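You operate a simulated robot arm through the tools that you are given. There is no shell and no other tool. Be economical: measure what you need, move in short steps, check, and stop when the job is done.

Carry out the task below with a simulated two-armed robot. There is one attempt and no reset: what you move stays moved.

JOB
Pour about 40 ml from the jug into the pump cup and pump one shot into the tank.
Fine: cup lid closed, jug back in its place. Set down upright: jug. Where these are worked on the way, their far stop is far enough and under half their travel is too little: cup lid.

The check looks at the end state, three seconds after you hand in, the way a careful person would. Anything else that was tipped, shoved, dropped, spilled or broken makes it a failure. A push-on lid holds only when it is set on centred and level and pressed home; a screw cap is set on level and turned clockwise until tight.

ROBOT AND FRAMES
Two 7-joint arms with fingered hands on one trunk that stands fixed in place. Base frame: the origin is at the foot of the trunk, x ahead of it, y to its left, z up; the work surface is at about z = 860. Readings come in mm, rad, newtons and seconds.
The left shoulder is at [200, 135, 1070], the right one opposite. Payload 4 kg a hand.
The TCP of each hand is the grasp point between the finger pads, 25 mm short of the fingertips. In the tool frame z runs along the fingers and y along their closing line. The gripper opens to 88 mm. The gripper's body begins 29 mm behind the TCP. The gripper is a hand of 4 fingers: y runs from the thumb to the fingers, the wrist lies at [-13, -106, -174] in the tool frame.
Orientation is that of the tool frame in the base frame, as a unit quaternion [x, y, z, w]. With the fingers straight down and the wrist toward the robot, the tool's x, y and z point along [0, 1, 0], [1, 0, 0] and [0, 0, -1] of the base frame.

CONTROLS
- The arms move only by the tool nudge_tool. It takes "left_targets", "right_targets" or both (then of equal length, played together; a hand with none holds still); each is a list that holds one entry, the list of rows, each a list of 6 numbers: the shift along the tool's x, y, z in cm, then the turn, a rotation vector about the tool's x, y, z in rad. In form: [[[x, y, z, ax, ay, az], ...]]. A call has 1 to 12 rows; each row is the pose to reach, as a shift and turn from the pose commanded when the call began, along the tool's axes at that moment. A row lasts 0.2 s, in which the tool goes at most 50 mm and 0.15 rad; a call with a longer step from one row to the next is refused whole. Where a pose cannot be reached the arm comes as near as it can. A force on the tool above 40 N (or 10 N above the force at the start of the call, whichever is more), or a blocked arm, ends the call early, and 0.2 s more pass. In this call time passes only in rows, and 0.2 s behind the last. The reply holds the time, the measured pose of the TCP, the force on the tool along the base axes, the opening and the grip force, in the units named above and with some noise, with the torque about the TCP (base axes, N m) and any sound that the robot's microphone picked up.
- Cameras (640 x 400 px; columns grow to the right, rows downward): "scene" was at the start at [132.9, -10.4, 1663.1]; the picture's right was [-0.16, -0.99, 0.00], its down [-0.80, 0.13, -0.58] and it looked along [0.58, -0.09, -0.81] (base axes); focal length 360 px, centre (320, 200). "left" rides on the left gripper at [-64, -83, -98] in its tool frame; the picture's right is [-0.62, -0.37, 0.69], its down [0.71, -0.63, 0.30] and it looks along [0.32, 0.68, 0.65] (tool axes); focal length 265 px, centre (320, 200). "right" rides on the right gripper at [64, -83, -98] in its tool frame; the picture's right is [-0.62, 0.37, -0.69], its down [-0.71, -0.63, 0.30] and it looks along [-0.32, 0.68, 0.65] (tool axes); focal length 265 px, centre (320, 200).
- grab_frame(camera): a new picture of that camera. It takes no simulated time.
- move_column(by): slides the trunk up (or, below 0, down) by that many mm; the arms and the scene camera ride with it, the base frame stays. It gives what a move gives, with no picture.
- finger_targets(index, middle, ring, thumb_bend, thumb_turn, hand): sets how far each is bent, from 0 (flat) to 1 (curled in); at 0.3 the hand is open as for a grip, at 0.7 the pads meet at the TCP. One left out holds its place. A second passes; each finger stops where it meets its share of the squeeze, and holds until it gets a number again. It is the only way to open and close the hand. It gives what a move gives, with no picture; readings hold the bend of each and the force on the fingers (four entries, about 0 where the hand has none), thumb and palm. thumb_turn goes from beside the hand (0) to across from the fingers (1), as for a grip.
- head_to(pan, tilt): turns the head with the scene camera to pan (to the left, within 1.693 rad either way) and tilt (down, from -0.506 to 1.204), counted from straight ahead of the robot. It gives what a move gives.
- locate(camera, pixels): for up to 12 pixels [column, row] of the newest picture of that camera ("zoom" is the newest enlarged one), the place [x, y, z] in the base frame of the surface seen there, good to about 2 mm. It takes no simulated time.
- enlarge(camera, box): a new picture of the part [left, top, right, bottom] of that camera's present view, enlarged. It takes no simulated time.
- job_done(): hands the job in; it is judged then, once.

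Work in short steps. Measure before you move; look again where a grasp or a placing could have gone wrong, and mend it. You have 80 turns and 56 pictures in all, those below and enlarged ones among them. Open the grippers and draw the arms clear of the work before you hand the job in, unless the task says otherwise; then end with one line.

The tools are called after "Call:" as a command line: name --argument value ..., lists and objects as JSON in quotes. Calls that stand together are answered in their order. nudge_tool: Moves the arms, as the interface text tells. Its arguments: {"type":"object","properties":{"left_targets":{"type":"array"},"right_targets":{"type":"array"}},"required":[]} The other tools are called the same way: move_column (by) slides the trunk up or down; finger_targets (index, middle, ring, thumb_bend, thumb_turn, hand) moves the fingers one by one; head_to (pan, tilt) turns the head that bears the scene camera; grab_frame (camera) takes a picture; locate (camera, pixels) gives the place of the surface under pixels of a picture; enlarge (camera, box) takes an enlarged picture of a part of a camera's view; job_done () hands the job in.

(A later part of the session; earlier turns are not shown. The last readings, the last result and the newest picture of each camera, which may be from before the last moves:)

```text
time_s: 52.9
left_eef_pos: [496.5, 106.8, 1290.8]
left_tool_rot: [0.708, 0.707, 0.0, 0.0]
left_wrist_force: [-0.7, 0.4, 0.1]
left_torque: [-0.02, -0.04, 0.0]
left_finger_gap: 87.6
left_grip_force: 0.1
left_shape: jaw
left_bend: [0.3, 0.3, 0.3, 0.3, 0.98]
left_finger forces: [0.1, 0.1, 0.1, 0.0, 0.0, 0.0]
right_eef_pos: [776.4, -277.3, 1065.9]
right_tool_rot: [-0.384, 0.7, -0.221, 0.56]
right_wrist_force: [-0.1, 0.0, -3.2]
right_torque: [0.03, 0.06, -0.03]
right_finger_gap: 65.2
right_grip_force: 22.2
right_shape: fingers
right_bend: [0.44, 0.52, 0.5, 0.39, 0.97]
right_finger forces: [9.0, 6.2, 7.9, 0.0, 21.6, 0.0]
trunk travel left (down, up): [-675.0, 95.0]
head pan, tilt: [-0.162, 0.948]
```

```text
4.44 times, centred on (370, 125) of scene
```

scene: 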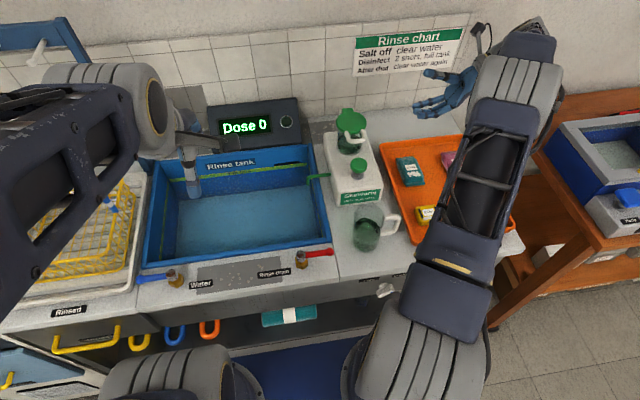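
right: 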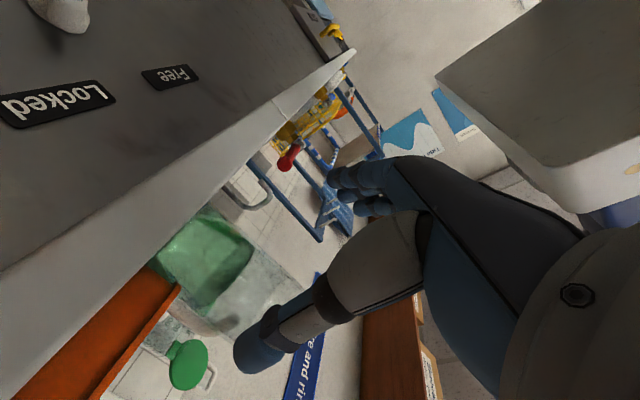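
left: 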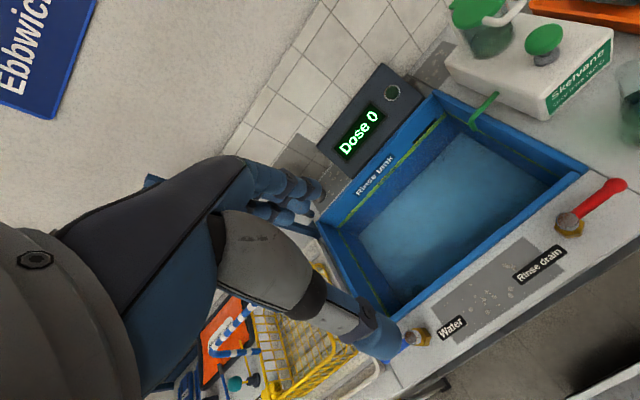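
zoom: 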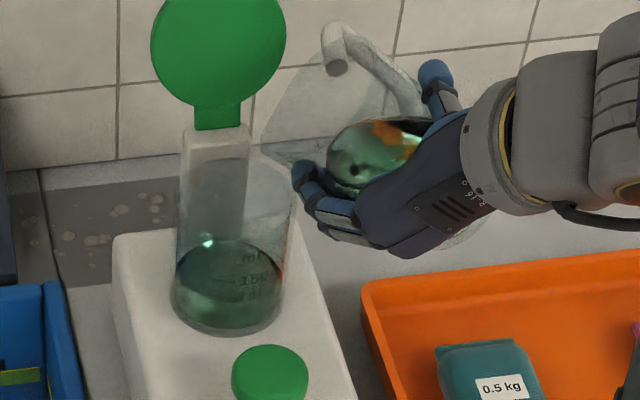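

Spout tip triangulates to (805,-208,1066), above the cup. I ease back 6 mm in y, tilt to 56° and hold ~1.2 s, then read the cup level.

Call:
nudge_tool --right_targets '[[[0.47, -0.36, -0.07, 0, 0.006, -0.016], [0.47, -0.36, -0.07, 0, 0.0125, -0.0327], [0.47, -0.36, -0.07, 0, 0.019, -0.049], [0.47, -0.36, -0.07, 0, 0.025, -0.0654], [0.47, -0.36, -0.07, 0, 0.025, -0.0654], [0.47, -0.36, -0.07, 0, 0.025, -0.0654], [0.47, -0.36, -0.07, 0, 0.025, -0.0654], [0.47, -0.36, -0.07, 0, 0.025, -0.0654], [0.47, -0.36, -0.07, 0, 0.025, -0.0654]]]'

Call:
enlarge --camera "scene" --box '[330, 85, 400, 165]'

Call:
locate --camera "zoom" --pixels '[[240, 260], [250, 270], [260, 280], [230, 270], [270, 260], [280, 275], [250, 250], [265, 270], [240, 280], [220, 265], [275, 285], [255, 290]]'

```text
time_s: 54.9
left_eef_pos: [496.0, 107.2, 1290.1]
left_tool_rot: [0.708, 0.706, 0.0, 0.0]
left_wrist_force: [-0.8, 0.1, -0.1]
left_torque: [0.0, 0.01, -0.05]
left_finger_gap: 87.6
left_grip_force: 0.2
left_shape: jaw
left_bend: [0.3, 0.3, 0.3, 0.3, 0.98]
left_finger forces: [0.0, 0.0, 0.0, 0.1, 0.0, 0.1]
right_eef_pos: [776.3, -282.8, 1066.8]
right_tool_rot: [-0.403, 0.695, -0.244, 0.544]
right_wrist_force: [-0.3, -0.2, -2.8]
right_torque: [0.07, 0.02, 0.01]
right_finger_gap: 65.0
right_grip_force: 22.1
right_shape: fingers
right_bend: [0.44, 0.52, 0.5, 0.39, 0.97]
right_finger forces: [9.1, 6.3, 7.8, 0.0, 21.3, 0.0]
trunk travel left (down, up): [-675.0, 95.0]
head pan, tilt: [-0.162, 0.948]
```

```text
5.00 times, centred on (365, 125) of scene
```

zoom: 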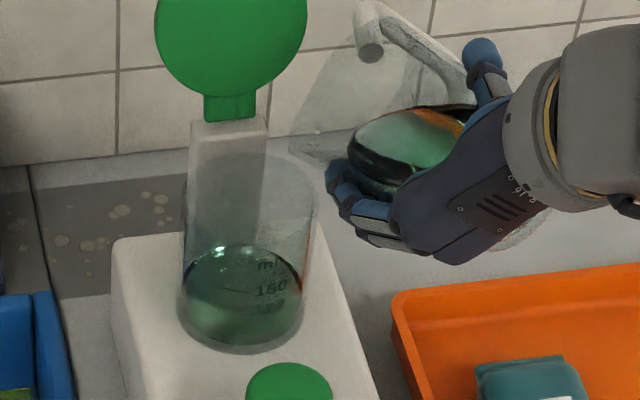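

```text
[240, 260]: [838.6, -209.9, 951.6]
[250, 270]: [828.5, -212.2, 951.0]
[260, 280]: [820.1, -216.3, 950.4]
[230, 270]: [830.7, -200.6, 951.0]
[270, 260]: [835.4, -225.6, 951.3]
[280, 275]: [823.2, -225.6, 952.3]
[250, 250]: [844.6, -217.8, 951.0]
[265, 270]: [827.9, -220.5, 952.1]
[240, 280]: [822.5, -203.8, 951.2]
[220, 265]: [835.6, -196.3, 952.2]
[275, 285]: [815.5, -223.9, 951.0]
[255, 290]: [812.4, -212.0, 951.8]
```

Cup level is unchanged (951.3), no flow yet. I compare the jug's liquid surface height with the spout to judge the onset.

Call:
locate --camera "zoom" --pixels '[[380, 135], [400, 130], [420, 125], [440, 130], [395, 150], [415, 145], [435, 150], [370, 150], [360, 148]]'

```text
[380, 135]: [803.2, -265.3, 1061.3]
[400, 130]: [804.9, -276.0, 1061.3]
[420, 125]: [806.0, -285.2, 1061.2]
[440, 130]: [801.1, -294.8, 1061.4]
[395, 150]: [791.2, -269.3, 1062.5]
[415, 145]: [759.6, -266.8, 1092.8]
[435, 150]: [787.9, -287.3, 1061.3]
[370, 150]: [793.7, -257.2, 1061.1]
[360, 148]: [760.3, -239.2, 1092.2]
```

Liquid surface in the jug is z≈1061, lip about 9 mm higher, so onset should be ~62°. I shift +x 8 mm for centring and tilt slowly to 62°.

Call:
nudge_tool --right_targets '[[[-0.03, -0.12, 0.38, 0, 0.009, -0.023], [-0.06, -0.23, 0.76, 0, 0.018, -0.047], [-0.06, -0.23, 0.76, 0, 0.027, -0.071], [-0.06, -0.23, 0.76, 0, 0.037, -0.098], [-0.06, -0.23, 0.76, 0, 0.037, -0.098], [-0.06, -0.23, 0.76, 0, 0.037, -0.098], [-0.06, -0.23, 0.76, 0, 0.037, -0.098], [-0.06, -0.23, 0.76, 0, 0.037, -0.098]]]'

Call:
enlarge --camera "scene" --box '[330, 85, 400, 165]'

Call:
locate --camera "zoom" --pixels '[[240, 260], [250, 270], [260, 280], [230, 270], [270, 260], [280, 275], [250, 250], [240, 280], [380, 135], [400, 130], [420, 125], [370, 150]]'

```text
time_s: 56.6
left_eef_pos: [496.4, 106.5, 1291.3]
left_tool_rot: [0.707, 0.707, 0.0, 0.0]
left_wrist_force: [0.3, 0.0, 0.5]
left_torque: [0.0, 0.02, -0.01]
left_finger_gap: 87.7
left_grip_force: 0.2
left_shape: jaw
left_bend: [0.3, 0.3, 0.3, 0.3, 0.98]
left_finger forces: [0.0, 0.0, 0.0, 0.0, 0.0, 0.0]
right_eef_pos: [785.1, -283.1, 1067.3]
right_tool_rot: [-0.433, 0.683, -0.278, 0.518]
right_wrist_force: [-0.2, -0.7, -2.7]
right_torque: [0.08, 0.01, 0.01]
right_finger_gap: 64.7
right_grip_force: 22.1
right_shape: fingers
right_bend: [0.44, 0.52, 0.5, 0.39, 0.97]
right_finger forces: [9.0, 6.3, 7.8, 0.1, 21.4, 0.1]
trunk travel left (down, up): [-675.0, 95.0]
head pan, tilt: [-0.162, 0.948]
```

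```text
5.00 times, centred on (365, 125) of scene
```

zoom: 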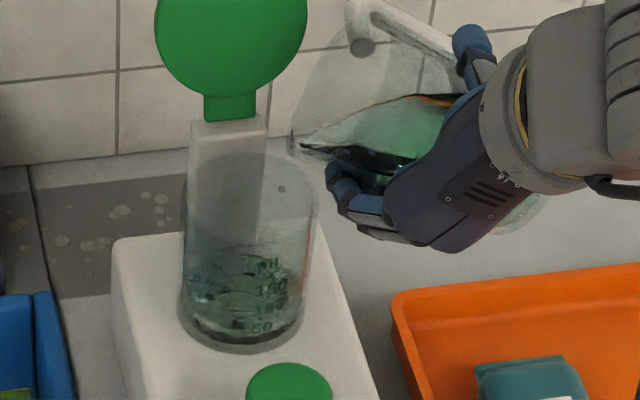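

```text
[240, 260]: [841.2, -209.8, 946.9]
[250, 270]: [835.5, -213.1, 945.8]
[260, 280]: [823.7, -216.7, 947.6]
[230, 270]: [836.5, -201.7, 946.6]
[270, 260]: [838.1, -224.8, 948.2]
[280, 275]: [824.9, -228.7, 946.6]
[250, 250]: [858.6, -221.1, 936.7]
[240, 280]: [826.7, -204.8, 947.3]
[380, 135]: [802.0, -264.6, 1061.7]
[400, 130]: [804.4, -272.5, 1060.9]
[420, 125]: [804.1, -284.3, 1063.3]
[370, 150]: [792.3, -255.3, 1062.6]
```

Flow has begun (drops at (282,188), cup surface rippling). I tilt back to about 50° to stop it, let things settle and read the cup.

Call:
nudge_tool --right_targets '[[[0, 0, 0, 0, -0.036, 0.093], [0, 0, 0, 0, -0.072, 0.187], [0, 0, 0, 0, -0.072, 0.187], [0, 0, 0, 0, -0.072, 0.187], [0, 0, 0, 0, -0.072, 0.187], [0, 0, 0, 0, -0.072, 0.187], [0, 0, 0, 0, -0.072, 0.187], [0, 0, 0, 0, -0.072, 0.187], [0, 0, 0, 0, -0.072, 0.187], [0, 0, 0, 0, -0.072, 0.187]]]'

Call:
enlarge --camera "scene" --box '[330, 85, 400, 165]'

Call:
locate --camera "zoom" --pixels '[[240, 260], [250, 270], [260, 280], [230, 270], [265, 260], [275, 275], [250, 250], [240, 280], [220, 265], [380, 135], [400, 130], [420, 125]]'

```text
time_s: 58.9
left_eef_pos: [496.7, 106.3, 1290.0]
left_tool_rot: [0.708, 0.706, 0.001, 0.0]
left_wrist_force: [0.2, -0.4, -0.3]
left_torque: [0.0, -0.03, 0.03]
left_finger_gap: 87.9
left_grip_force: 0.0
left_shape: jaw
left_bend: [0.3, 0.3, 0.3, 0.3, 0.98]
left_finger forces: [0.0, 0.0, 0.0, 0.0, 0.0, 0.0]
right_eef_pos: [784.2, -281.3, 1066.4]
right_tool_rot: [-0.377, 0.702, -0.213, 0.566]
right_wrist_force: [-0.2, -1.2, -2.8]
right_torque: [0.04, 0.05, -0.02]
right_finger_gap: 64.7
right_grip_force: 22.1
right_shape: fingers
right_bend: [0.44, 0.52, 0.5, 0.39, 0.97]
right_finger forces: [9.1, 6.3, 7.8, 0.1, 21.7, 0.0]
trunk travel left (down, up): [-675.0, 95.0]
head pan, tilt: [-0.162, 0.948]
```

```text
5.00 times, centred on (365, 125) of scene
```

zoom: 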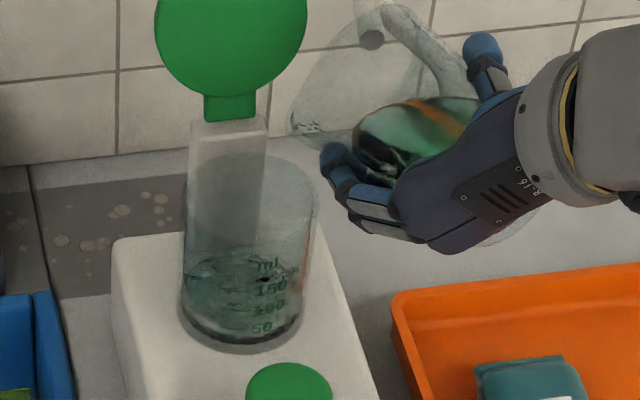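

```text
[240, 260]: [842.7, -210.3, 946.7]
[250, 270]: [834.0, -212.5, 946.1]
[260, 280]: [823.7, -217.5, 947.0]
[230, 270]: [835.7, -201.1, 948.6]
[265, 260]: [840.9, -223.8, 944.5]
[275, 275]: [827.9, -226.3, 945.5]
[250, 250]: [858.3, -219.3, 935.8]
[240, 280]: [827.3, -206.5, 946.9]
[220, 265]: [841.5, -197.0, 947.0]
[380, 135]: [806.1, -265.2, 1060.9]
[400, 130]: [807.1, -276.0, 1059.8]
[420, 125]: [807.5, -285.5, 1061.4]
```

Only a little (~8 ml judged from the jug's surface drop) has gone over; aim is good (drop at y≈-212, inside the cup). I pour again at 65° for about 1.2 s, then return and read.

Call:
nudge_tool --right_targets '[[[0, 0, 0, 0, 0.04, -0.105], [0, 0, 0, 0, 0.072, -0.187], [0, 0, 0, 0, 0.0933, -0.2447], [0, 0, 0, 0, 0.0933, -0.2447], [0, 0, 0, 0, 0.0933, -0.2447], [0, 0, 0, 0, 0.0933, -0.2447], [0, 0, 0, 0, 0.0933, -0.2447], [0, 0, 0, 0, 0.0933, -0.2447], [0, 0, 0, 0, 0.05, -0.13], [0, 0, 0, 0, 0, 0], [0, 0, 0, 0, 0, 0], [0, 0, 0, 0, 0, 0]]]'

Call:
nudge_tool --right_targets '[[[0, 0, 0, 0, 0, 0], [0, 0, 0, 0, 0, 0], [0, 0, 0, 0, 0, 0], [0, 0, 0, 0, 0, 0], [0, 0, 0, 0, 0, 0]]]'

Call:
enlarge --camera "scene" --box '[330, 85, 400, 165]'

Call:
locate --camera "zoom" --pixels '[[240, 260], [250, 270], [260, 280], [230, 270], [265, 260], [275, 275], [240, 250], [240, 280], [220, 265], [380, 135], [400, 130], [420, 125]]'

```text
time_s: 61.5
left_eef_pos: [496.6, 106.3, 1291.1]
left_tool_rot: [0.707, 0.707, 0.0, 0.0]
left_wrist_force: [0.3, -0.8, 0.6]
left_torque: [-0.01, -0.02, 0.01]
left_finger_gap: 87.7
left_grip_force: 0.1
left_shape: jaw
left_bend: [0.3, 0.3, 0.3, 0.3, 0.98]
left_finger forces: [0.0, 0.1, 0.0, 0.0, 0.1, 0.1]
right_eef_pos: [784.7, -282.3, 1067.0]
right_tool_rot: [-0.377, 0.702, -0.213, 0.566]
right_wrist_force: [-0.6, 0.3, -2.8]
right_torque: [0.02, 0.04, 0.02]
right_finger_gap: 64.8
right_grip_force: 22.3
right_shape: fingers
right_bend: [0.44, 0.52, 0.5, 0.39, 0.97]
right_finger forces: [8.9, 6.3, 7.9, 0.0, 21.7, 0.0]
trunk travel left (down, up): [-675.0, 95.0]
head pan, tilt: [-0.162, 0.948]
```

```text
time_s: 62.6
left_eef_pos: [496.8, 106.0, 1291.0]
left_tool_rot: [0.707, 0.707, 0.0, -0.001]
left_wrist_force: [-0.3, 0.1, 0.0]
left_torque: [-0.02, 0.04, 0.01]
left_finger_gap: 87.8
left_grip_force: 0.0
left_shape: jaw
left_bend: [0.3, 0.3, 0.3, 0.3, 0.98]
left_finger forces: [0.1, 0.0, 0.0, 0.0, 0.1, 0.0]
right_eef_pos: [785.0, -282.9, 1066.7]
right_tool_rot: [-0.376, 0.702, -0.213, 0.566]
right_wrist_force: [-0.2, 0.7, -1.9]
right_torque: [0.04, 0.05, 0.02]
right_finger_gap: 64.6
right_grip_force: 22.2
right_shape: fingers
right_bend: [0.44, 0.52, 0.5, 0.39, 0.97]
right_finger forces: [9.0, 6.4, 7.8, 0.1, 21.7, 0.1]
trunk travel left (down, up): [-675.0, 95.0]
head pan, tilt: [-0.162, 0.948]
```

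```text
5.00 times, centred on (365, 125) of scene
```

zoom: 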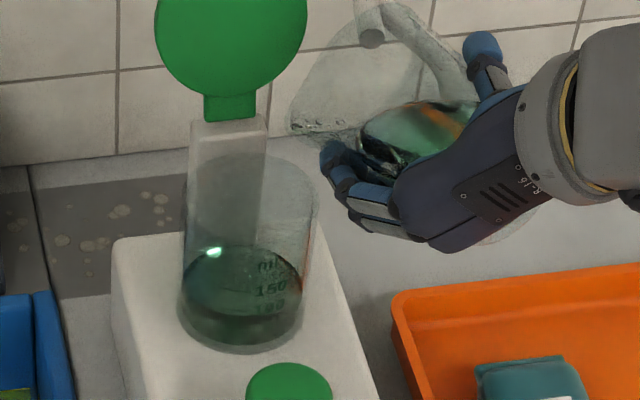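

```text
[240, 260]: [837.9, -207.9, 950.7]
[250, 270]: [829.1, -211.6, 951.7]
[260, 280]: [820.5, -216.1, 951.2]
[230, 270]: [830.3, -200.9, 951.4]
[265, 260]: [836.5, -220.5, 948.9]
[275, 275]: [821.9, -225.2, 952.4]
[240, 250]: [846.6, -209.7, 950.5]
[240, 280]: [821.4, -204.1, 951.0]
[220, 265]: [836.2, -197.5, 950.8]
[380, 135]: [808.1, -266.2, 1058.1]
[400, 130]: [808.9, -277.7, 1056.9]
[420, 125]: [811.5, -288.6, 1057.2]
```

Cup surface is now smooth at 951; jug surface dropped to 9.3 mm below the TCP (about 26 ml out in all). One more pour at ~67.3° should add about 14 ml.

Call:
nudge_tool --right_targets '[[[0, 0, 0, 0, 0.04, -0.105], [0, 0, 0, 0, 0.08, -0.21], [0, 0, 0, 0, 0.1075, -0.282], [0, 0, 0, 0, 0.1075, -0.282], [0, 0, 0, 0, 0.1075, -0.282], [0, 0, 0, 0, 0.1075, -0.282], [0, 0, 0, 0, 0.1075, -0.282], [0, 0, 0, 0, 0.1075, -0.282], [0, 0, 0, 0, 0.06, -0.157], [0, 0, 0, 0, 0.015, -0.04], [0, 0, 0, 0, 0, 0], [0, 0, 0, 0, 0, 0]]]'

Call:
nudge_tool --right_targets '[[[0, 0, 0, 0, 0, 0], [0, 0, 0, 0, 0, 0], [0, 0, 0, 0, 0, 0], [0, 0, 0, 0, 0, 0], [0, 0, 0, 0, 0, 0]]]'

Call:
enlarge --camera "scene" --box '[330, 85, 400, 165]'

Call:
locate --camera "zoom" --pixels '[[240, 260], [250, 270], [260, 280], [230, 270], [265, 260], [240, 250], [240, 280], [220, 265], [380, 138], [400, 132], [420, 128], [440, 125]]'

```text
time_s: 65.2
left_eef_pos: [496.6, 106.7, 1290.7]
left_tool_rot: [0.708, 0.707, 0.0, 0.0]
left_wrist_force: [-0.4, -0.6, 0.2]
left_torque: [-0.02, 0.08, -0.04]
left_finger_gap: 87.5
left_grip_force: 0.1
left_shape: jaw
left_bend: [0.3, 0.3, 0.3, 0.3, 0.98]
left_finger forces: [0.1, 0.0, 0.0, 0.0, 0.0, 0.0]
right_eef_pos: [784.9, -282.3, 1068.0]
right_tool_rot: [-0.377, 0.701, -0.212, 0.567]
right_wrist_force: [-0.6, -0.7, -2.3]
right_torque: [0.05, 0.0, -0.02]
right_finger_gap: 65.0
right_grip_force: 22.1
right_shape: fingers
right_bend: [0.44, 0.52, 0.5, 0.39, 0.97]
right_finger forces: [8.8, 6.3, 7.9, 0.0, 21.7, 0.0]
trunk travel left (down, up): [-675.0, 95.0]
head pan, tilt: [-0.162, 0.948]
```

```text
time_s: 66.5
left_eef_pos: [496.4, 107.1, 1290.5]
left_tool_rot: [0.708, 0.707, 0.001, 0.0]
left_wrist_force: [-0.1, 0.6, -0.3]
left_torque: [0.0, 0.01, 0.02]
left_finger_gap: 87.6
left_grip_force: 0.1
left_shape: jaw
left_bend: [0.3, 0.3, 0.3, 0.3, 0.98]
left_finger forces: [0.0, 0.0, 0.0, 0.1, 0.0, 0.0]
right_eef_pos: [784.6, -282.9, 1066.1]
right_tool_rot: [-0.377, 0.701, -0.213, 0.566]
right_wrist_force: [0.6, -0.1, -2.0]
right_torque: [0.04, 0.05, -0.01]
right_finger_gap: 65.0
right_grip_force: 22.3
right_shape: fingers
right_bend: [0.44, 0.52, 0.5, 0.39, 0.97]
right_finger forces: [8.8, 6.4, 7.9, 0.0, 21.7, 0.1]
trunk travel left (down, up): [-675.0, 95.0]
head pan, tilt: [-0.162, 0.948]
```

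```text
5.00 times, centred on (365, 125) of scene
```

zoom: 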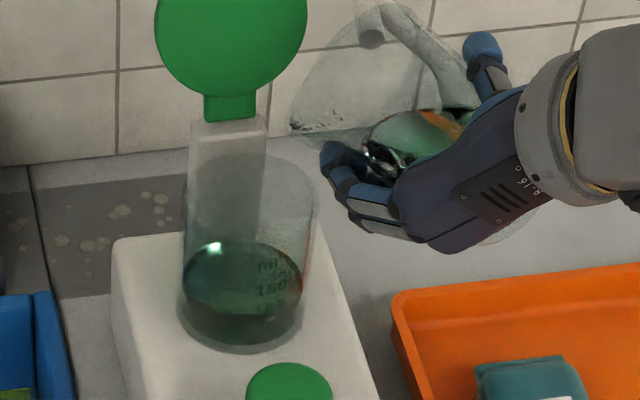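

```text
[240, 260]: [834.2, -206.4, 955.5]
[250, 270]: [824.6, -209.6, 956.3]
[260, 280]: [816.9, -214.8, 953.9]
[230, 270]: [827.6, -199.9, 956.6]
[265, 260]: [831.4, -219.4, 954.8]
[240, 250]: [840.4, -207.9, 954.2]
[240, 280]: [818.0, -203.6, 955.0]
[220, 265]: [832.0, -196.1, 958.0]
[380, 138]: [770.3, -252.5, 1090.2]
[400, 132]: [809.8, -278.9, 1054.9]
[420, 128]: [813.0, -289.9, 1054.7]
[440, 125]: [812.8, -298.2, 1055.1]
```

Both gauges agree: cup rose to 955.5 and the jug lost ~38 ml in all. I bring the jug back upright, first in place, then up and away.

Call:
nudge_tool --right_targets '[[[0, 0, 0, 0, -0.0518, 0.1359], [0, 0, 0, 0, -0.1037, 0.2718], [-0.1, -0.8, -0.3, 0, -0.1555, 0.4078], [-0.3, -1.8, -0.6, 0, -0.2073, 0.5437], [-0.5, -2.8, -0.9, 0, -0.2592, 0.6796], [-0.6, -3.7, -1.2, 0, -0.311, 0.8155]]]'

```text
time_s: 67.8
left_eef_pos: [497.3, 105.8, 1291.2]
left_tool_rot: [0.708, 0.706, 0.0, 0.0]
left_wrist_force: [0.6, -0.3, -0.7]
left_torque: [0.0, 0.0, -0.01]
left_finger_gap: 87.7
left_grip_force: 0.1
left_shape: jaw
left_bend: [0.3, 0.3, 0.3, 0.3, 0.98]
left_finger forces: [0.0, 0.0, 0.0, 0.0, 0.0, 0.1]
right_eef_pos: [784.3, -303.5, 1100.0]
right_tool_rot: [-0.096, 0.7, 0.087, 0.702]
right_wrist_force: [-1.2, 0.2, -2.3]
right_torque: [-0.04, 0.1, 0.03]
right_finger_gap: 65.0
right_grip_force: 22.1
right_shape: fingers
right_bend: [0.44, 0.52, 0.5, 0.38, 0.97]
right_finger forces: [8.1, 6.1, 7.7, 0.0, 22.3, 0.0]
trunk travel left (down, up): [-675.0, 95.0]
head pan, tilt: [-0.162, 0.948]
```

Upright and steady. I carry it back at height over to its place (556,-197) and lower to just above the surface.

Call:
nudge_tool --right_targets '[[[0, 2, -3, 0, 0, 0], [0, 4.4, -6, 0, 0, 0], [0, 6.9, -9, 0, 0, 0], [0, 9.4, -12, 0, 0, 0], [0, 11.9, -15, 0, 0, 0], [0, 14.4, -18, 0, 0, 0], [0, 16.9, -20.7, 0, 0, 0], [4, 16.9, -20.7, 0, 0, 0], [8, 16.9, -20.7, 0, 0, 0], [11.5, 16.9, -20.7, 0, 0, 0], [14.5, 16.9, -20.7, 0, 0, 0], [16.2, 16.9, -20.7, 0, 0, 0]]]'

Call:
enlarge --camera "scene" --box '[310, 170, 440, 270]'

Call:
locate --camera "zoom" --pixels '[[300, 200], [280, 200], [320, 200], [300, 180], [300, 220], [290, 230], [330, 130], [325, 145], [260, 200], [310, 240], [340, 110], [290, 190]]'

```text
time_s: 70.5
left_eef_pos: [495.7, 107.5, 1292.6]
left_tool_rot: [0.708, 0.706, 0.0, 0.001]
left_wrist_force: [-0.5, 0.0, 0.0]
left_torque: [0.03, -0.05, 0.04]
left_finger_gap: 87.6
left_grip_force: 0.1
left_shape: jaw
left_bend: [0.3, 0.3, 0.3, 0.3, 0.98]
left_finger forces: [0.0, 0.0, 0.0, 0.0, 0.1, 0.0]
right_eef_pos: [541.3, -194.2, 935.2]
right_tool_rot: [-0.097, 0.699, 0.088, 0.703]
right_wrist_force: [-4.2, 1.1, 11.2]
right_torque: [-1.47, 1.33, -0.53]
right_finger_gap: 64.9
right_grip_force: 22.4
right_shape: fingers
right_bend: [0.44, 0.52, 0.5, 0.38, 0.97]
right_finger forces: [8.4, 6.2, 7.7, 0.0, 22.5, 0.0]
trunk travel left (down, up): [-675.0, 95.0]
head pan, tilt: [-0.162, 0.948]
```

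```text
4.00 times, centred on (375, 220) of scene
```

zoom: 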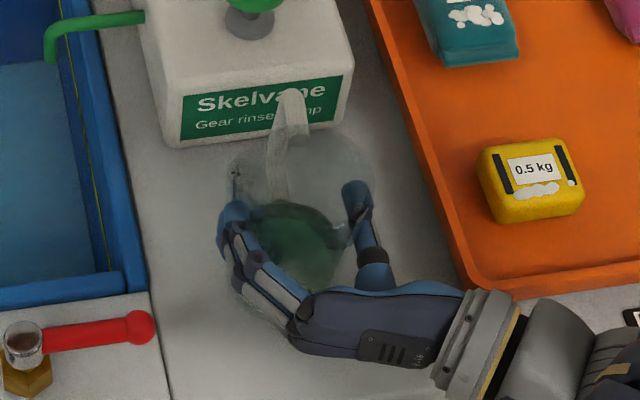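

```text
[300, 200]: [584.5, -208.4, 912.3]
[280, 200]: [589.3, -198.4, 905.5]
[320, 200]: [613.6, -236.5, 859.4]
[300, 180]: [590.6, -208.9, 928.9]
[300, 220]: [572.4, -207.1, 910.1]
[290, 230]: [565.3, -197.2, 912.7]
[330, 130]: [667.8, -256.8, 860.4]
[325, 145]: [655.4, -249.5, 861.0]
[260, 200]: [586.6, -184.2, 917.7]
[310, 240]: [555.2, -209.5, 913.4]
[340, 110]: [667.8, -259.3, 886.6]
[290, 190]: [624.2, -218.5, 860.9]
```

The jug hangs ~9 mm high and upward force (11 N) acts at about (445,-300): the hand camera touches the counter edge. I raise 10 mm, yaw the hand -15° so that it clears the edge, and lower gently.

Call:
nudge_tool --right_targets '[[[-1.0, 0, 0, 0, 0, 0], [-1.0, 0.35, -0.1, 0.13, 0, 0], [-1.0, 0.7, -0.25, 0.262, 0, 0], [-0.5, 0.7, -0.25, 0.262, 0, 0], [0, 0.7, -0.25, 0.262, 0, 0], [0.4, 0.7, -0.25, 0.262, 0, 0], [0.7, 0.7, -0.25, 0.262, 0, 0], [0.9, 0.7, -0.25, 0.262, 0, 0]]]'

```text
time_s: 72.2
left_eef_pos: [496.6, 106.5, 1291.5]
left_tool_rot: [0.708, 0.706, 0.0, 0.0]
left_wrist_force: [0.0, -0.6, 0.1]
left_torque: [-0.02, -0.03, -0.04]
left_finger_gap: 87.4
left_grip_force: 0.1
left_shape: jaw
left_bend: [0.3, 0.3, 0.3, 0.3, 0.98]
left_finger forces: [0.0, 0.0, 0.0, 0.1, 0.0, 0.0]
right_eef_pos: [536.5, -189.4, 927.1]
right_tool_rot: [-0.004, 0.704, -0.005, 0.71]
right_wrist_force: [-0.8, 1.1, 1.5]
right_torque: [-0.02, 0.03, 0.01]
right_finger_gap: 64.4
right_grip_force: 22.7
right_shape: fingers
right_bend: [0.45, 0.52, 0.5, 0.38, 0.98]
right_finger forces: [8.0, 6.3, 9.1, 0.0, 22.5, 0.0]
trunk travel left (down, up): [-675.0, 95.0]
head pan, tilt: [-0.162, 0.948]
```

Force changed from -2.3 to +1.5 N: the base touches. I lower 1 mm more and open the hand.

Call:
nudge_tool --right_targets '[[[0.1, 0, 0, 0, 0, 0]]]'

Call:
finger_targets --hand "right" --index 0.22 --middle 0.22 --ring 0.22 --thumb_bend 0.22

```text
time_s: 72.7
left_eef_pos: [497.0, 105.5, 1290.9]
left_tool_rot: [0.708, 0.706, 0.0, 0.0]
left_wrist_force: [0.6, -0.8, -0.3]
left_torque: [0.0, 0.0, -0.03]
left_finger_gap: 87.5
left_grip_force: 0.1
left_shape: jaw
left_bend: [0.3, 0.3, 0.3, 0.3, 0.98]
left_finger forces: [0.1, 0.0, 0.0, 0.0, 0.0, 0.1]
right_eef_pos: [536.8, -189.6, 925.7]
right_tool_rot: [-0.004, 0.704, -0.004, 0.71]
right_wrist_force: [1.1, 0.5, 3.9]
right_torque: [-0.04, 0.0, 0.0]
right_finger_gap: 64.9
right_grip_force: 23.9
right_shape: fingers
right_bend: [0.45, 0.52, 0.5, 0.38, 0.99]
right_finger forces: [7.9, 6.8, 9.7, 0.0, 22.6, 0.0]
trunk travel left (down, up): [-675.0, 95.0]
head pan, tilt: [-0.162, 0.948]
```

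```text
time_s: 73.7
left_eef_pos: [496.0, 105.3, 1291.0]
left_tool_rot: [0.708, 0.707, 0.0, 0.0]
left_wrist_force: [0.7, 0.1, 0.7]
left_torque: [0.0, -0.02, 0.01]
left_finger_gap: 87.8
left_grip_force: 0.1
left_shape: jaw
left_bend: [0.3, 0.3, 0.3, 0.3, 0.98]
left_finger forces: [0.0, 0.0, 0.1, 0.0, 0.1, 0.0]
right_eef_pos: [536.5, -190.5, 924.6]
right_tool_rot: [-0.003, 0.705, -0.005, 0.709]
right_wrist_force: [-0.2, -0.4, -0.9]
right_torque: [0.01, 0.02, -0.02]
right_finger_gap: 99.5
right_grip_force: 0.0
right_shape: fingers
right_bend: [0.22, 0.22, 0.22, 0.22, 0.97]
right_finger forces: [0.0, 0.1, 0.0, 0.0, 0.0, 0.0]
trunk travel left (down, up): [-675.0, 95.0]
head pan, tilt: [-0.162, 0.948]
```

Jug stands free. I back out 70 mm, then rise to z≈1135 drifting a little to -y.

Call:
nudge_tool --right_targets '[[[0, 0, -2.5, 0, 0, 0], [0, 0, -5, 0, 0, 0], [0, 0, -7, 0, 0, 0], [-3, -1.5, -8, 0, 0, 0], [-7, -3, -8, 0, 0, 0], [-11, -4.5, -8, 0, 0, 0], [-15, -5, -7, 0, 0, 0], [-18.5, -5, -5, 0, 0, 0], [-21, -5, -2, 0, 0, 0], [-21, -4, 2, 0, 0, 0]]]'

Call:
grab_frame --camera "scene"

Call:
locate --camera "scene" --pixels '[[348, 95], [350, 88], [348, 78], [341, 82], [357, 82], [355, 235], [365, 235], [370, 195], [350, 142], [358, 165], [430, 214], [366, 225]]'

```text
time_s: 75.8
left_eef_pos: [496.0, 105.4, 1290.6]
left_tool_rot: [0.708, 0.706, 0.0, 0.0]
left_wrist_force: [-0.2, 1.3, -0.1]
left_torque: [0.01, 0.01, 0.0]
left_finger_gap: 87.6
left_grip_force: 0.1
left_shape: jaw
left_bend: [0.3, 0.3, 0.3, 0.3, 0.98]
left_finger forces: [0.0, 0.0, 0.0, 0.0, 0.0, 0.0]
right_eef_pos: [556.1, -226.3, 1135.9]
right_tool_rot: [-0.004, 0.705, -0.005, 0.709]
right_wrist_force: [-0.7, -0.9, 0.4]
right_torque: [0.0, -0.01, 0.02]
right_finger_gap: 99.7
right_grip_force: 0.0
right_shape: fingers
right_bend: [0.22, 0.22, 0.22, 0.22, 0.97]
right_finger forces: [0.0, 0.0, 0.1, 0.0, 0.1, 0.0]
right hand out of reach, approached as far as the arm can: row 7, 8, 9
trunk travel left (down, up): [-675.0, 95.0]
head pan, tilt: [-0.162, 0.948]
```

```text
2 pictures are left
```

scene: 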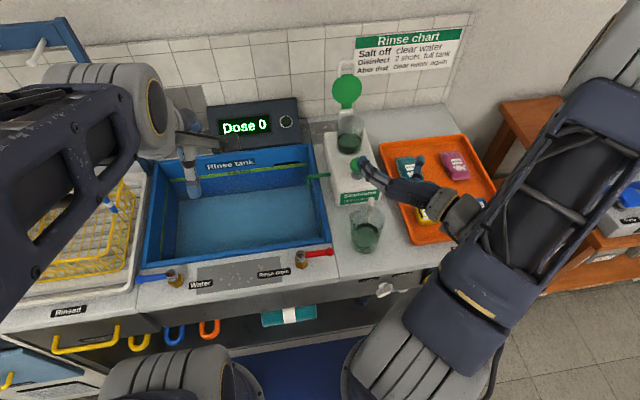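

```text
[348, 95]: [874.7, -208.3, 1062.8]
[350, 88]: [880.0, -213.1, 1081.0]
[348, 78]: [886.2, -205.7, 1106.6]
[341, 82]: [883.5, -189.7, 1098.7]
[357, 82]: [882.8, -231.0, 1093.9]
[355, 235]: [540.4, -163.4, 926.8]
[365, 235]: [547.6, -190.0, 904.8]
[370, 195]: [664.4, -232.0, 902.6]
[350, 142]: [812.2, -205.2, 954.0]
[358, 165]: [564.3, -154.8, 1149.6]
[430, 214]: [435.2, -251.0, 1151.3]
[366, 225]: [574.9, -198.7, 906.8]
```

Jug is upright in its place, Dose 0. I sample its liquid surface at more pixels of this picture to refine the poured amount.

Call:
locate --camera "scene" --pixels '[[360, 228], [362, 232], [364, 228], [366, 230], [368, 228], [370, 230], [372, 228], [362, 226], [368, 234], [358, 230], [370, 225], [366, 238]]'

Call:
locate --camera "scene" --pixels '[[345, 138], [348, 140], [350, 138], [353, 140], [347, 144], [352, 144], [350, 146], [344, 142], [355, 143], [360, 240], [372, 238], [366, 246]]'

```text
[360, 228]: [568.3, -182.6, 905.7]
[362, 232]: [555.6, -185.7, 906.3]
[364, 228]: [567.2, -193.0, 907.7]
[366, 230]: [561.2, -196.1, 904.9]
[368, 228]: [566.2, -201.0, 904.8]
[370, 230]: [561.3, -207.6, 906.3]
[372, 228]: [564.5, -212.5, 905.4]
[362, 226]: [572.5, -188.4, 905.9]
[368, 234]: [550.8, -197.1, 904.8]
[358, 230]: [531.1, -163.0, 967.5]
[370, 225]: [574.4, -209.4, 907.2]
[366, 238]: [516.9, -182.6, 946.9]
```

```text
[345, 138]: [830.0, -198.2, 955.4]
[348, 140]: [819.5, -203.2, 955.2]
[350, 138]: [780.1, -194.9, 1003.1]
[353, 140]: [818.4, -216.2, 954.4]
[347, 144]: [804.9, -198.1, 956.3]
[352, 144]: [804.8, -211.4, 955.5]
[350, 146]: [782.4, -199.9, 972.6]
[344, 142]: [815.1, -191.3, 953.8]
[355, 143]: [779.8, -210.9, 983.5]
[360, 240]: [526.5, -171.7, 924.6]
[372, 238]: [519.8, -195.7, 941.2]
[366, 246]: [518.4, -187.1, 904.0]
```

Averages: jug 914–915 → 905.9 and cup floor-to-955 suggest only ~32 ml poured. A small top-up of ~8 ml is worthwhile; I retrace the path back to the exact release pose around the jug.

Call:
nudge_tool --right_targets '[[[1, -3, -3, 0, 0, 0], [4, -4.5, -5.5, 0, 0, 0], [7.5, -6, -8.5, 0, 0, 0], [11.5, -5.5, -10.3, 0, 0, 0], [15.5, -4, -10.5, 0, 0, 0], [19, -2, -10.5, 0, 0, 0], [20.7, 1, -10.2, 0, 0, 0], [20.7, 4, -9, 0, 0, 0], [20.8, 4, -6.5, 0, 0, 0], [20.9, 4, -4.2, 0, 0, 0], [21, 4, -2, 0, 0, 0]]]'

```text
time_s: 78.2
left_eef_pos: [496.3, 106.1, 1290.6]
left_tool_rot: [0.708, 0.707, 0.0, 0.0]
left_wrist_force: [0.2, 0.2, -0.5]
left_torque: [0.0, -0.02, 0.01]
left_finger_gap: 87.5
left_grip_force: 0.0
left_shape: jaw
left_bend: [0.3, 0.3, 0.3, 0.3, 0.98]
left_finger forces: [0.0, 0.0, 0.1, 0.2, 0.1, 0.0]
right_eef_pos: [539.5, -188.9, 924.7]
right_tool_rot: [-0.003, 0.704, -0.004, 0.71]
right_wrist_force: [0.1, -0.1, 0.0]
right_torque: [0.01, 0.02, 0.0]
right_finger_gap: 99.7
right_grip_force: 0.1
right_shape: fingers
right_bend: [0.22, 0.22, 0.22, 0.22, 0.97]
right_finger forces: [0.0, 0.1, 0.0, 0.0, 0.1, 0.0]
trunk travel left (down, up): [-675.0, 95.0]
head pan, tilt: [-0.162, 0.948]
```

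Same pose reached with no contact. I close the grip as before and lift/carry to the spot beside the cup.

Call:
finger_targets --hand "right" --index 0.65 --middle 0.65 --ring 0.65 --thumb_bend 0.65

Call:
nudge_tool --right_targets '[[[-0.5, 0, 0, 0, 0, 0], [-2, 0, 0, 0, 0, 0], [-5, -0.3, 0, 0, 0, 0], [-8.5, -0.8, 0, 0, 0, 0], [-12, -1.5, 0, 0, 0, 0], [-15.5, -2.5, 1, 0, 0, 0], [-17.5, -4.5, 4, 0, 0, 0], [-17.5, -6.5, 8, 0, 0, 0], [-17.5, -8.2, 12.2, -0.0655, 0, 0], [-17.5, -9.8, 16.5, -0.131, 0, 0], [-17.5, -11, 20.7, -0.1965, 0, 0], [-17.5, -11.6, 24.6, -0.262, 0, 0]]]'

```text
time_s: 79.2
left_eef_pos: [496.8, 107.3, 1290.4]
left_tool_rot: [0.707, 0.707, 0.001, 0.0]
left_wrist_force: [0.3, -0.5, 0.0]
left_torque: [-0.01, -0.03, -0.01]
left_finger_gap: 87.6
left_grip_force: 0.0
left_shape: jaw
left_bend: [0.3, 0.3, 0.3, 0.3, 0.98]
left_finger forces: [0.0, 0.0, 0.0, 0.0, 0.1, 0.0]
right_eef_pos: [540.0, -188.2, 924.0]
right_tool_rot: [-0.004, 0.705, -0.005, 0.709]
right_wrist_force: [1.2, 0.5, 0.5]
right_torque: [-0.05, 0.01, 0.02]
right_finger_gap: 64.7
right_grip_force: 27.8
right_shape: fingers
right_bend: [0.5, 0.55, 0.53, 0.36, 0.98]
right_finger forces: [10.9, 7.9, 9.0, 0.0, 27.2, 0.0]
trunk travel left (down, up): [-675.0, 95.0]
head pan, tilt: [-0.162, 0.948]
```

```text
time_s: 81.8
left_eef_pos: [496.2, 106.7, 1291.0]
left_tool_rot: [0.707, 0.707, 0.0, 0.0]
left_wrist_force: [-0.2, -0.5, 0.1]
left_torque: [0.04, 0.01, 0.0]
left_finger_gap: 87.7
left_grip_force: 0.1
left_shape: jaw
left_bend: [0.3, 0.3, 0.3, 0.3, 0.98]
left_finger forces: [0.0, 0.0, 0.0, 0.0, 0.0, 0.0]
right_eef_pos: [783.4, -302.5, 1104.2]
right_tool_rot: [-0.097, 0.7, 0.088, 0.702]
right_wrist_force: [0.6, 0.4, -1.9]
right_torque: [0.0, 0.06, -0.01]
right_finger_gap: 64.7
right_grip_force: 27.2
right_shape: fingers
right_bend: [0.5, 0.55, 0.54, 0.36, 0.97]
right_finger forces: [10.9, 7.6, 8.6, 0.1, 27.3, 0.1]
trunk travel left (down, up): [-675.0, 95.0]
head pan, tilt: [-0.162, 0.948]
```

Held well (27 N). I tilt as before to the same spot over the cup, going on to 68.5° for about 1.2 s, then straight back upright and away.

Call:
nudge_tool --right_targets '[[[0, 0, 0, 0, 0.0518, -0.1359], [0, 0, 0, 0, 0.1036, -0.2718], [0, 0, 0, 0, 0.1554, -0.4077], [1, 0.7, 0.2, 0, 0.2072, -0.5436], [2.4, 1.4, 0.45, 0, 0.259, -0.6795], [3.77, 2.2, 0.7, 0, 0.3108, -0.8154], [3.77, 2.2, 0.7, 0, 0.35, -0.918], [3.77, 2.2, 0.7, 0, 0.389, -1.021], [3.77, 2.2, 0.7, 0, 0.4256, -1.1167], [3.77, 2.2, 0.7, 0, 0.4256, -1.1167], [3.77, 2.2, 0.7, 0, 0.4256, -1.1167], [3.77, 2.2, 0.7, 0, 0.4256, -1.1167]]]'

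Call:
nudge_tool --right_targets '[[[0, 0, 0, 0, 0, 0], [0, 0, 0, 0, -0.0498, 0.1308], [0, 0, 0, 0, -0.0997, 0.2615], [0, 0, 0, 0, -0.1495, 0.3923], [0.1, -0.6, -0.2, 0, -0.1994, 0.523], [0.2, -1.3, -0.4, 0, -0.2492, 0.6538], [0.3, -2, -0.65, 0, -0.299, 0.7846], [0.4, -2.7, -0.9, 0, -0.3418, 0.8966], [0.5, -3.3, -1.1, 0, -0.3845, 1.0087], [0.57, -3.8, -1.23, 0, -0.4256, 1.1167]]]'

```text
time_s: 84.5
left_eef_pos: [496.8, 107.3, 1290.5]
left_tool_rot: [0.708, 0.706, 0.001, 0.0]
left_wrist_force: [-0.3, 0.3, -0.7]
left_torque: [0.02, -0.03, 0.04]
left_finger_gap: 87.7
left_grip_force: 0.1
left_shape: jaw
left_bend: [0.3, 0.3, 0.3, 0.3, 0.98]
left_finger forces: [0.1, 0.0, 0.1, 0.1, 0.1, 0.0]
right_eef_pos: [783.1, -280.5, 1065.0]
right_tool_rot: [-0.464, 0.669, -0.318, 0.486]
right_wrist_force: [0.1, -0.4, -2.4]
right_torque: [0.05, 0.03, 0.02]
right_finger_gap: 65.0
right_grip_force: 26.9
right_shape: fingers
right_bend: [0.5, 0.55, 0.54, 0.36, 0.97]
right_finger forces: [11.4, 7.8, 8.6, 0.0, 26.1, 0.0]
trunk travel left (down, up): [-675.0, 95.0]
head pan, tilt: [-0.162, 0.948]
```

```text
time_s: 86.7
left_eef_pos: [495.6, 107.7, 1291.6]
left_tool_rot: [0.708, 0.706, 0.0, 0.0]
left_wrist_force: [-0.6, -0.1, -0.3]
left_torque: [-0.01, -0.04, -0.04]
left_finger_gap: 87.4
left_grip_force: 0.0
left_shape: jaw
left_bend: [0.3, 0.3, 0.3, 0.3, 0.98]
left_finger forces: [0.1, 0.1, 0.0, 0.1, 0.1, 0.0]
right_eef_pos: [782.6, -300.4, 1100.6]
right_tool_rot: [-0.096, 0.699, 0.088, 0.703]
right_wrist_force: [-0.5, 0.1, -1.3]
right_torque: [0.03, 0.06, -0.01]
right_finger_gap: 65.0
right_grip_force: 25.9
right_shape: fingers
right_bend: [0.5, 0.55, 0.54, 0.36, 0.97]
right_finger forces: [10.6, 7.6, 8.5, 0.0, 27.0, 0.0]
trunk travel left (down, up): [-675.0, 95.0]
head pan, tilt: [-0.162, 0.948]
```

Upright again. I carry the jug back to its place with the same yaw change and lower to ~6 mm above the surface.

Call:
nudge_tool --right_targets '[[[0, 1.8, -3, 0, 0, 0], [0, 4, -6.2, 0, 0, 0], [0, 6.5, -9.4, 0, 0, 0], [0, 9, -12.5, 0.066, 0, 0], [0, 11.5, -15.5, 0.131, 0, 0], [0, 14.2, -18.3, 0.197, 0, 0], [0, 17.1, -20.6, 0.262, 0, 0], [4, 17.1, -20.6, 0.262, 0, 0], [8, 17.1, -20.6, 0.262, 0, 0], [12, 17.1, -20.6, 0.262, 0, 0], [15, 17.1, -20.6, 0.262, 0, 0], [16.7, 17.1, -20.6, 0.262, 0, 0]]]'

Call:
nudge_tool --right_targets '[[[0.25, 0, 0, 0, 0, 0], [0.45, 0, 0, 0, 0, 0], [0.6, 0, 0, 0, 0, 0]]]'

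```text
time_s: 89.2
left_eef_pos: [495.8, 107.1, 1291.6]
left_tool_rot: [0.708, 0.707, 0.0, 0.0]
left_wrist_force: [0.3, 1.2, -0.1]
left_torque: [0.0, 0.01, 0.01]
left_finger_gap: 87.6
left_grip_force: 0.1
left_shape: jaw
left_bend: [0.3, 0.3, 0.3, 0.3, 0.98]
left_finger forces: [0.0, 0.1, 0.1, 0.1, 0.0, 0.1]
right_eef_pos: [541.7, -188.9, 929.1]
right_tool_rot: [-0.004, 0.704, -0.004, 0.71]
right_wrist_force: [0.8, 0.3, -2.2]
right_torque: [-0.01, 0.04, -0.02]
right_finger_gap: 65.0
right_grip_force: 26.8
right_shape: fingers
right_bend: [0.5, 0.55, 0.54, 0.36, 0.97]
right_finger forces: [10.9, 7.5, 8.2, 0.0, 26.8, 0.0]
right hand out of reach, approached as far as the arm can: row 7
trunk travel left (down, up): [-675.0, 95.0]
head pan, tilt: [-0.162, 0.948]
```

```text
time_s: 90.0
left_eef_pos: [496.6, 106.6, 1291.6]
left_tool_rot: [0.707, 0.707, -0.001, 0.0]
left_wrist_force: [1.1, -0.4, 0.3]
left_torque: [-0.01, 0.0, -0.03]
left_finger_gap: 87.8
left_grip_force: 0.0
left_shape: jaw
left_bend: [0.3, 0.3, 0.3, 0.3, 0.98]
left_finger forces: [0.0, 0.0, 0.1, 0.0, 0.0, 0.0]
right_eef_pos: [541.5, -191.4, 925.2]
right_tool_rot: [-0.004, 0.704, -0.004, 0.71]
right_wrist_force: [0.1, 1.7, 4.0]
right_torque: [-0.06, 0.03, 0.02]
right_finger_gap: 64.8
right_grip_force: 28.2
right_shape: fingers
right_bend: [0.5, 0.55, 0.54, 0.36, 0.99]
right_finger forces: [10.7, 8.2, 10.2, 0.0, 27.0, 0.0]
trunk travel left (down, up): [-675.0, 95.0]
head pan, tilt: [-0.162, 0.948]
```

Contact at +4 N: jug is down. I release, back out, rise, and go on toward the lid at z≈1135.

Call:
finger_targets --hand "right" --index 0.22 --middle 0.22 --ring 0.22 --thumb_bend 0.22

Call:
nudge_tool --right_targets '[[[0, 0, -2.5, 0, 0, 0], [0, 0, -5, 0, 0, 0], [0, 0, -7.5, 0, 0, 0], [-2, -3, -9, 0, 0, 0], [-5.5, -5.5, -9.5, 0, 0, 0], [-9.5, -7, -9.3, 0, 0, 0], [-13, -8, -7.5, 0, 0, 0], [-16.5, -8, -4.5, 0, 0, 0], [-19.5, -7, -1.5, 0, 0, 0], [-21, -6, 2, 0, 0, 0]]]'

Call:
nudge_tool --right_targets '[[[0, 1, 4, 0, 0, 0], [0, 2, 8, 0, 0, 0], [0, 3, 12, 0, 0, 0], [0, 3.8, 16, 0, 0, 0], [0, 4.5, 18.5, 0, 0, 0]]]'

```text
time_s: 91.0
left_eef_pos: [497.7, 107.2, 1289.6]
left_tool_rot: [0.708, 0.706, 0.0, 0.0]
left_wrist_force: [0.2, 0.3, -0.4]
left_torque: [0.02, 0.0, 0.01]
left_finger_gap: 87.6
left_grip_force: 0.1
left_shape: jaw
left_bend: [0.3, 0.3, 0.3, 0.3, 0.98]
left_finger forces: [0.0, 0.0, 0.0, 0.0, 0.1, 0.1]
right_eef_pos: [540.1, -190.6, 925.6]
right_tool_rot: [-0.003, 0.705, -0.006, 0.709]
right_wrist_force: [0.2, -0.4, 0.5]
right_torque: [0.01, 0.04, 0.0]
right_finger_gap: 99.6
right_grip_force: 0.0
right_shape: fingers
right_bend: [0.22, 0.22, 0.22, 0.22, 0.97]
right_finger forces: [0.0, 0.0, 0.0, 0.0, 0.0, 0.0]
trunk travel left (down, up): [-675.0, 95.0]
head pan, tilt: [-0.162, 0.948]
```

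```text
time_s: 93.2
left_eef_pos: [496.2, 105.8, 1290.0]
left_tool_rot: [0.708, 0.706, 0.0, 0.0]
left_wrist_force: [0.1, 0.5, -0.2]
left_torque: [-0.03, -0.02, 0.0]
left_finger_gap: 87.4
left_grip_force: 0.0
left_shape: jaw
left_bend: [0.3, 0.3, 0.3, 0.3, 0.98]
left_finger forces: [0.1, 0.1, 0.0, 0.0, 0.1, 0.1]
right_eef_pos: [561.3, -247.7, 1134.3]
right_tool_rot: [-0.003, 0.706, -0.004, 0.709]
right_wrist_force: [0.3, -0.5, 0.6]
right_torque: [0.03, -0.04, 0.0]
right_finger_gap: 99.5
right_grip_force: 0.0
right_shape: fingers
right_bend: [0.22, 0.22, 0.22, 0.22, 0.97]
right_finger forces: [0.0, 0.0, 0.0, 0.0, 0.1, 0.1]
trunk travel left (down, up): [-675.0, 95.0]
head pan, tilt: [-0.162, 0.948]
```

```text
time_s: 94.5
left_eef_pos: [496.9, 106.5, 1290.6]
left_tool_rot: [0.708, 0.707, 0.0, 0.0]
left_wrist_force: [-0.5, 0.4, 0.4]
left_torque: [-0.02, -0.02, 0.01]
left_finger_gap: 87.6
left_grip_force: 0.0
left_shape: jaw
left_bend: [0.3, 0.3, 0.3, 0.3, 0.98]
left_finger forces: [0.0, 0.1, 0.0, 0.1, 0.0, 0.0]
right_eef_pos: [745.1, -203.0, 1134.7]
right_tool_rot: [-0.003, 0.705, -0.005, 0.709]
right_wrist_force: [-0.2, 0.3, 0.0]
right_torque: [0.01, 0.03, 0.01]
right_finger_gap: 99.8
right_grip_force: 0.1
right_shape: fingers
right_bend: [0.22, 0.22, 0.22, 0.22, 0.97]
right_finger forces: [0.1, 0.0, 0.1, 0.1, 0.0, 0.1]
trunk travel left (down, up): [-675.0, 95.0]
head pan, tilt: [-0.162, 0.948]
```

At (745,-203,1135), open hand in line with the lid's loop (x≈891, z 1110–1145). I advance to x≈882 and pinch the loop from both sides.

Call:
nudge_tool --right_targets '[[[0, 0, 4, 0, 0, 0], [0, 0, 8, 0, 0, 0], [0, 0, 11, 0, 0, 0], [0, 0, 13.7, 0, 0, 0]]]'

Call:
finger_targets --hand "right" --index 0.62 --middle 0.62 --ring 0.62 --thumb_bend 0.62

```text
time_s: 95.5
left_eef_pos: [497.1, 107.3, 1290.1]
left_tool_rot: [0.707, 0.707, 0.0, 0.001]
left_wrist_force: [0.8, -0.9, 0.6]
left_torque: [-0.02, -0.01, 0.0]
left_finger_gap: 87.7
left_grip_force: 0.1
left_shape: jaw
left_bend: [0.3, 0.3, 0.3, 0.3, 0.98]
left_finger forces: [0.0, 0.1, 0.0, 0.1, 0.1, 0.0]
right_eef_pos: [879.7, -202.4, 1135.6]
right_tool_rot: [-0.004, 0.704, -0.006, 0.71]
right_wrist_force: [-1.0, -0.6, 0.2]
right_torque: [0.01, -0.02, -0.02]
right_finger_gap: 99.6
right_grip_force: 0.1
right_shape: fingers
right_bend: [0.22, 0.22, 0.22, 0.22, 0.97]
right_finger forces: [0.0, 0.1, 0.1, 0.0, 0.0, 0.1]
trunk travel left (down, up): [-675.0, 95.0]
head pan, tilt: [-0.162, 0.948]
```

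```text
time_s: 96.5
left_eef_pos: [495.7, 106.6, 1291.0]
left_tool_rot: [0.708, 0.707, 0.0, 0.0]
left_wrist_force: [0.0, 0.2, -0.1]
left_torque: [0.0, -0.03, -0.06]
left_finger_gap: 87.8
left_grip_force: 0.0
left_shape: jaw
left_bend: [0.3, 0.3, 0.3, 0.3, 0.98]
left_finger forces: [0.0, 0.0, 0.0, 0.1, 0.0, 0.1]
right_eef_pos: [881.2, -203.4, 1136.0]
right_tool_rot: [-0.004, 0.705, -0.005, 0.71]
right_wrist_force: [1.4, -1.6, 1.5]
right_torque: [0.03, -0.04, -0.04]
right_finger_gap: 40.0
right_grip_force: 8.0
right_shape: fingers
right_bend: [0.52, 0.6, 0.62, 0.52, 1.0]
right_finger forces: [6.3, 1.4, 0.0, 0.0, 8.0, 0.0]
trunk travel left (down, up): [-675.0, 95.0]
head pan, tilt: [-0.162, 0.948]
```

The loop is pinched (index 6 N against thumb 8 N, ~46 mm wide). I swing it along the hinge arc to about 20° open.

Call:
nudge_tool --right_targets '[[[-0.22, 0, -1.3, 0, 0, 0], [-0.28, 0, -2.5, 0, 0, 0], [-0.19, 0, -3.9, 0, 0, 0], [0.11, 0, -5.5, 0, 0, 0], [0.56, 0, -6.8, 0, 0, 0], [1.26, 0, -8.2, 0, 0, 0], [2.03, 0, -9.4, 0, 0, 0], [3.08, 0, -10.6, 0, 0, 0], [4.13, 0, -11.55, 0, 0, 0], [5.46, 0, -12.4, 0, 0, 0], [7.27, 0, -13.3, 0, 0, 0]]]'

Call:
enlarge --camera "scene" --box '[290, 50, 430, 270]'

```text
time_s: 98.8
left_eef_pos: [497.3, 106.5, 1291.3]
left_tool_rot: [0.708, 0.706, 0.0, 0.0]
left_wrist_force: [0.3, 0.7, -0.2]
left_torque: [0.01, 0.0, 0.0]
left_finger_gap: 87.7
left_grip_force: 0.0
left_shape: jaw
left_bend: [0.3, 0.3, 0.3, 0.3, 0.98]
left_finger forces: [0.0, 0.1, 0.0, 0.0, 0.0, 0.0]
right_eef_pos: [748.7, -204.2, 1061.8]
right_tool_rot: [-0.004, 0.705, -0.006, 0.709]
right_wrist_force: [0.3, 0.3, 0.6]
right_torque: [-0.01, 0.02, 0.0]
right_finger_gap: 15.9
right_grip_force: 0.1
right_shape: fingers
right_bend: [0.62, 0.62, 0.62, 0.62, 1.0]
right_finger forces: [0.0, 0.1, 0.0, 0.1, 0.1, 0.1]
trunk travel left (down, up): [-675.0, 95.0]
head pan, tilt: [-0.162, 0.948]
```

```text
1.82 times, centred on (360, 160) of scene
```

zoom: 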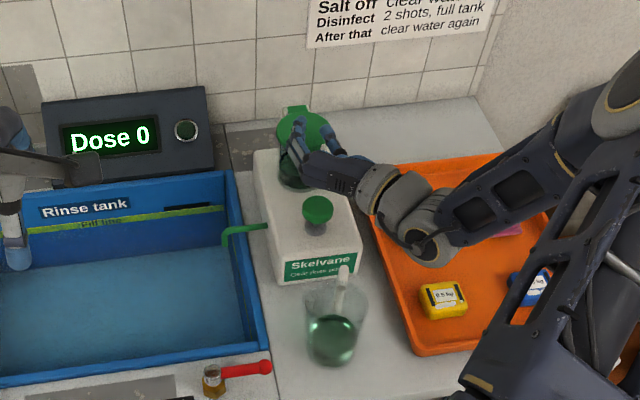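

The loop slipped from the pads but the lid seems to have come down; I measure the lid's height, and the jug and cup, in this picture.

Call:
locate --camera "zoom" --pixels '[[310, 122], [295, 118], [318, 118], [297, 108], [330, 130], [285, 130], [300, 125], [330, 330], [325, 340], [335, 345], [320, 330], [318, 205]]'

```text
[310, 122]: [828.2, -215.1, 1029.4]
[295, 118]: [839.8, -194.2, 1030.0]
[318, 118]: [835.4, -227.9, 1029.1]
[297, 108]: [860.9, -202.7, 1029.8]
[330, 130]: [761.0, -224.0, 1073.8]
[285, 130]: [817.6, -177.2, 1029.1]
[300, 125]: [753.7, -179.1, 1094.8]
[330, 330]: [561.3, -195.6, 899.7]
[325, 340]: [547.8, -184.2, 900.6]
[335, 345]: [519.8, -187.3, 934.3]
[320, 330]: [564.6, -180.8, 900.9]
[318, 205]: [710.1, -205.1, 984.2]
```

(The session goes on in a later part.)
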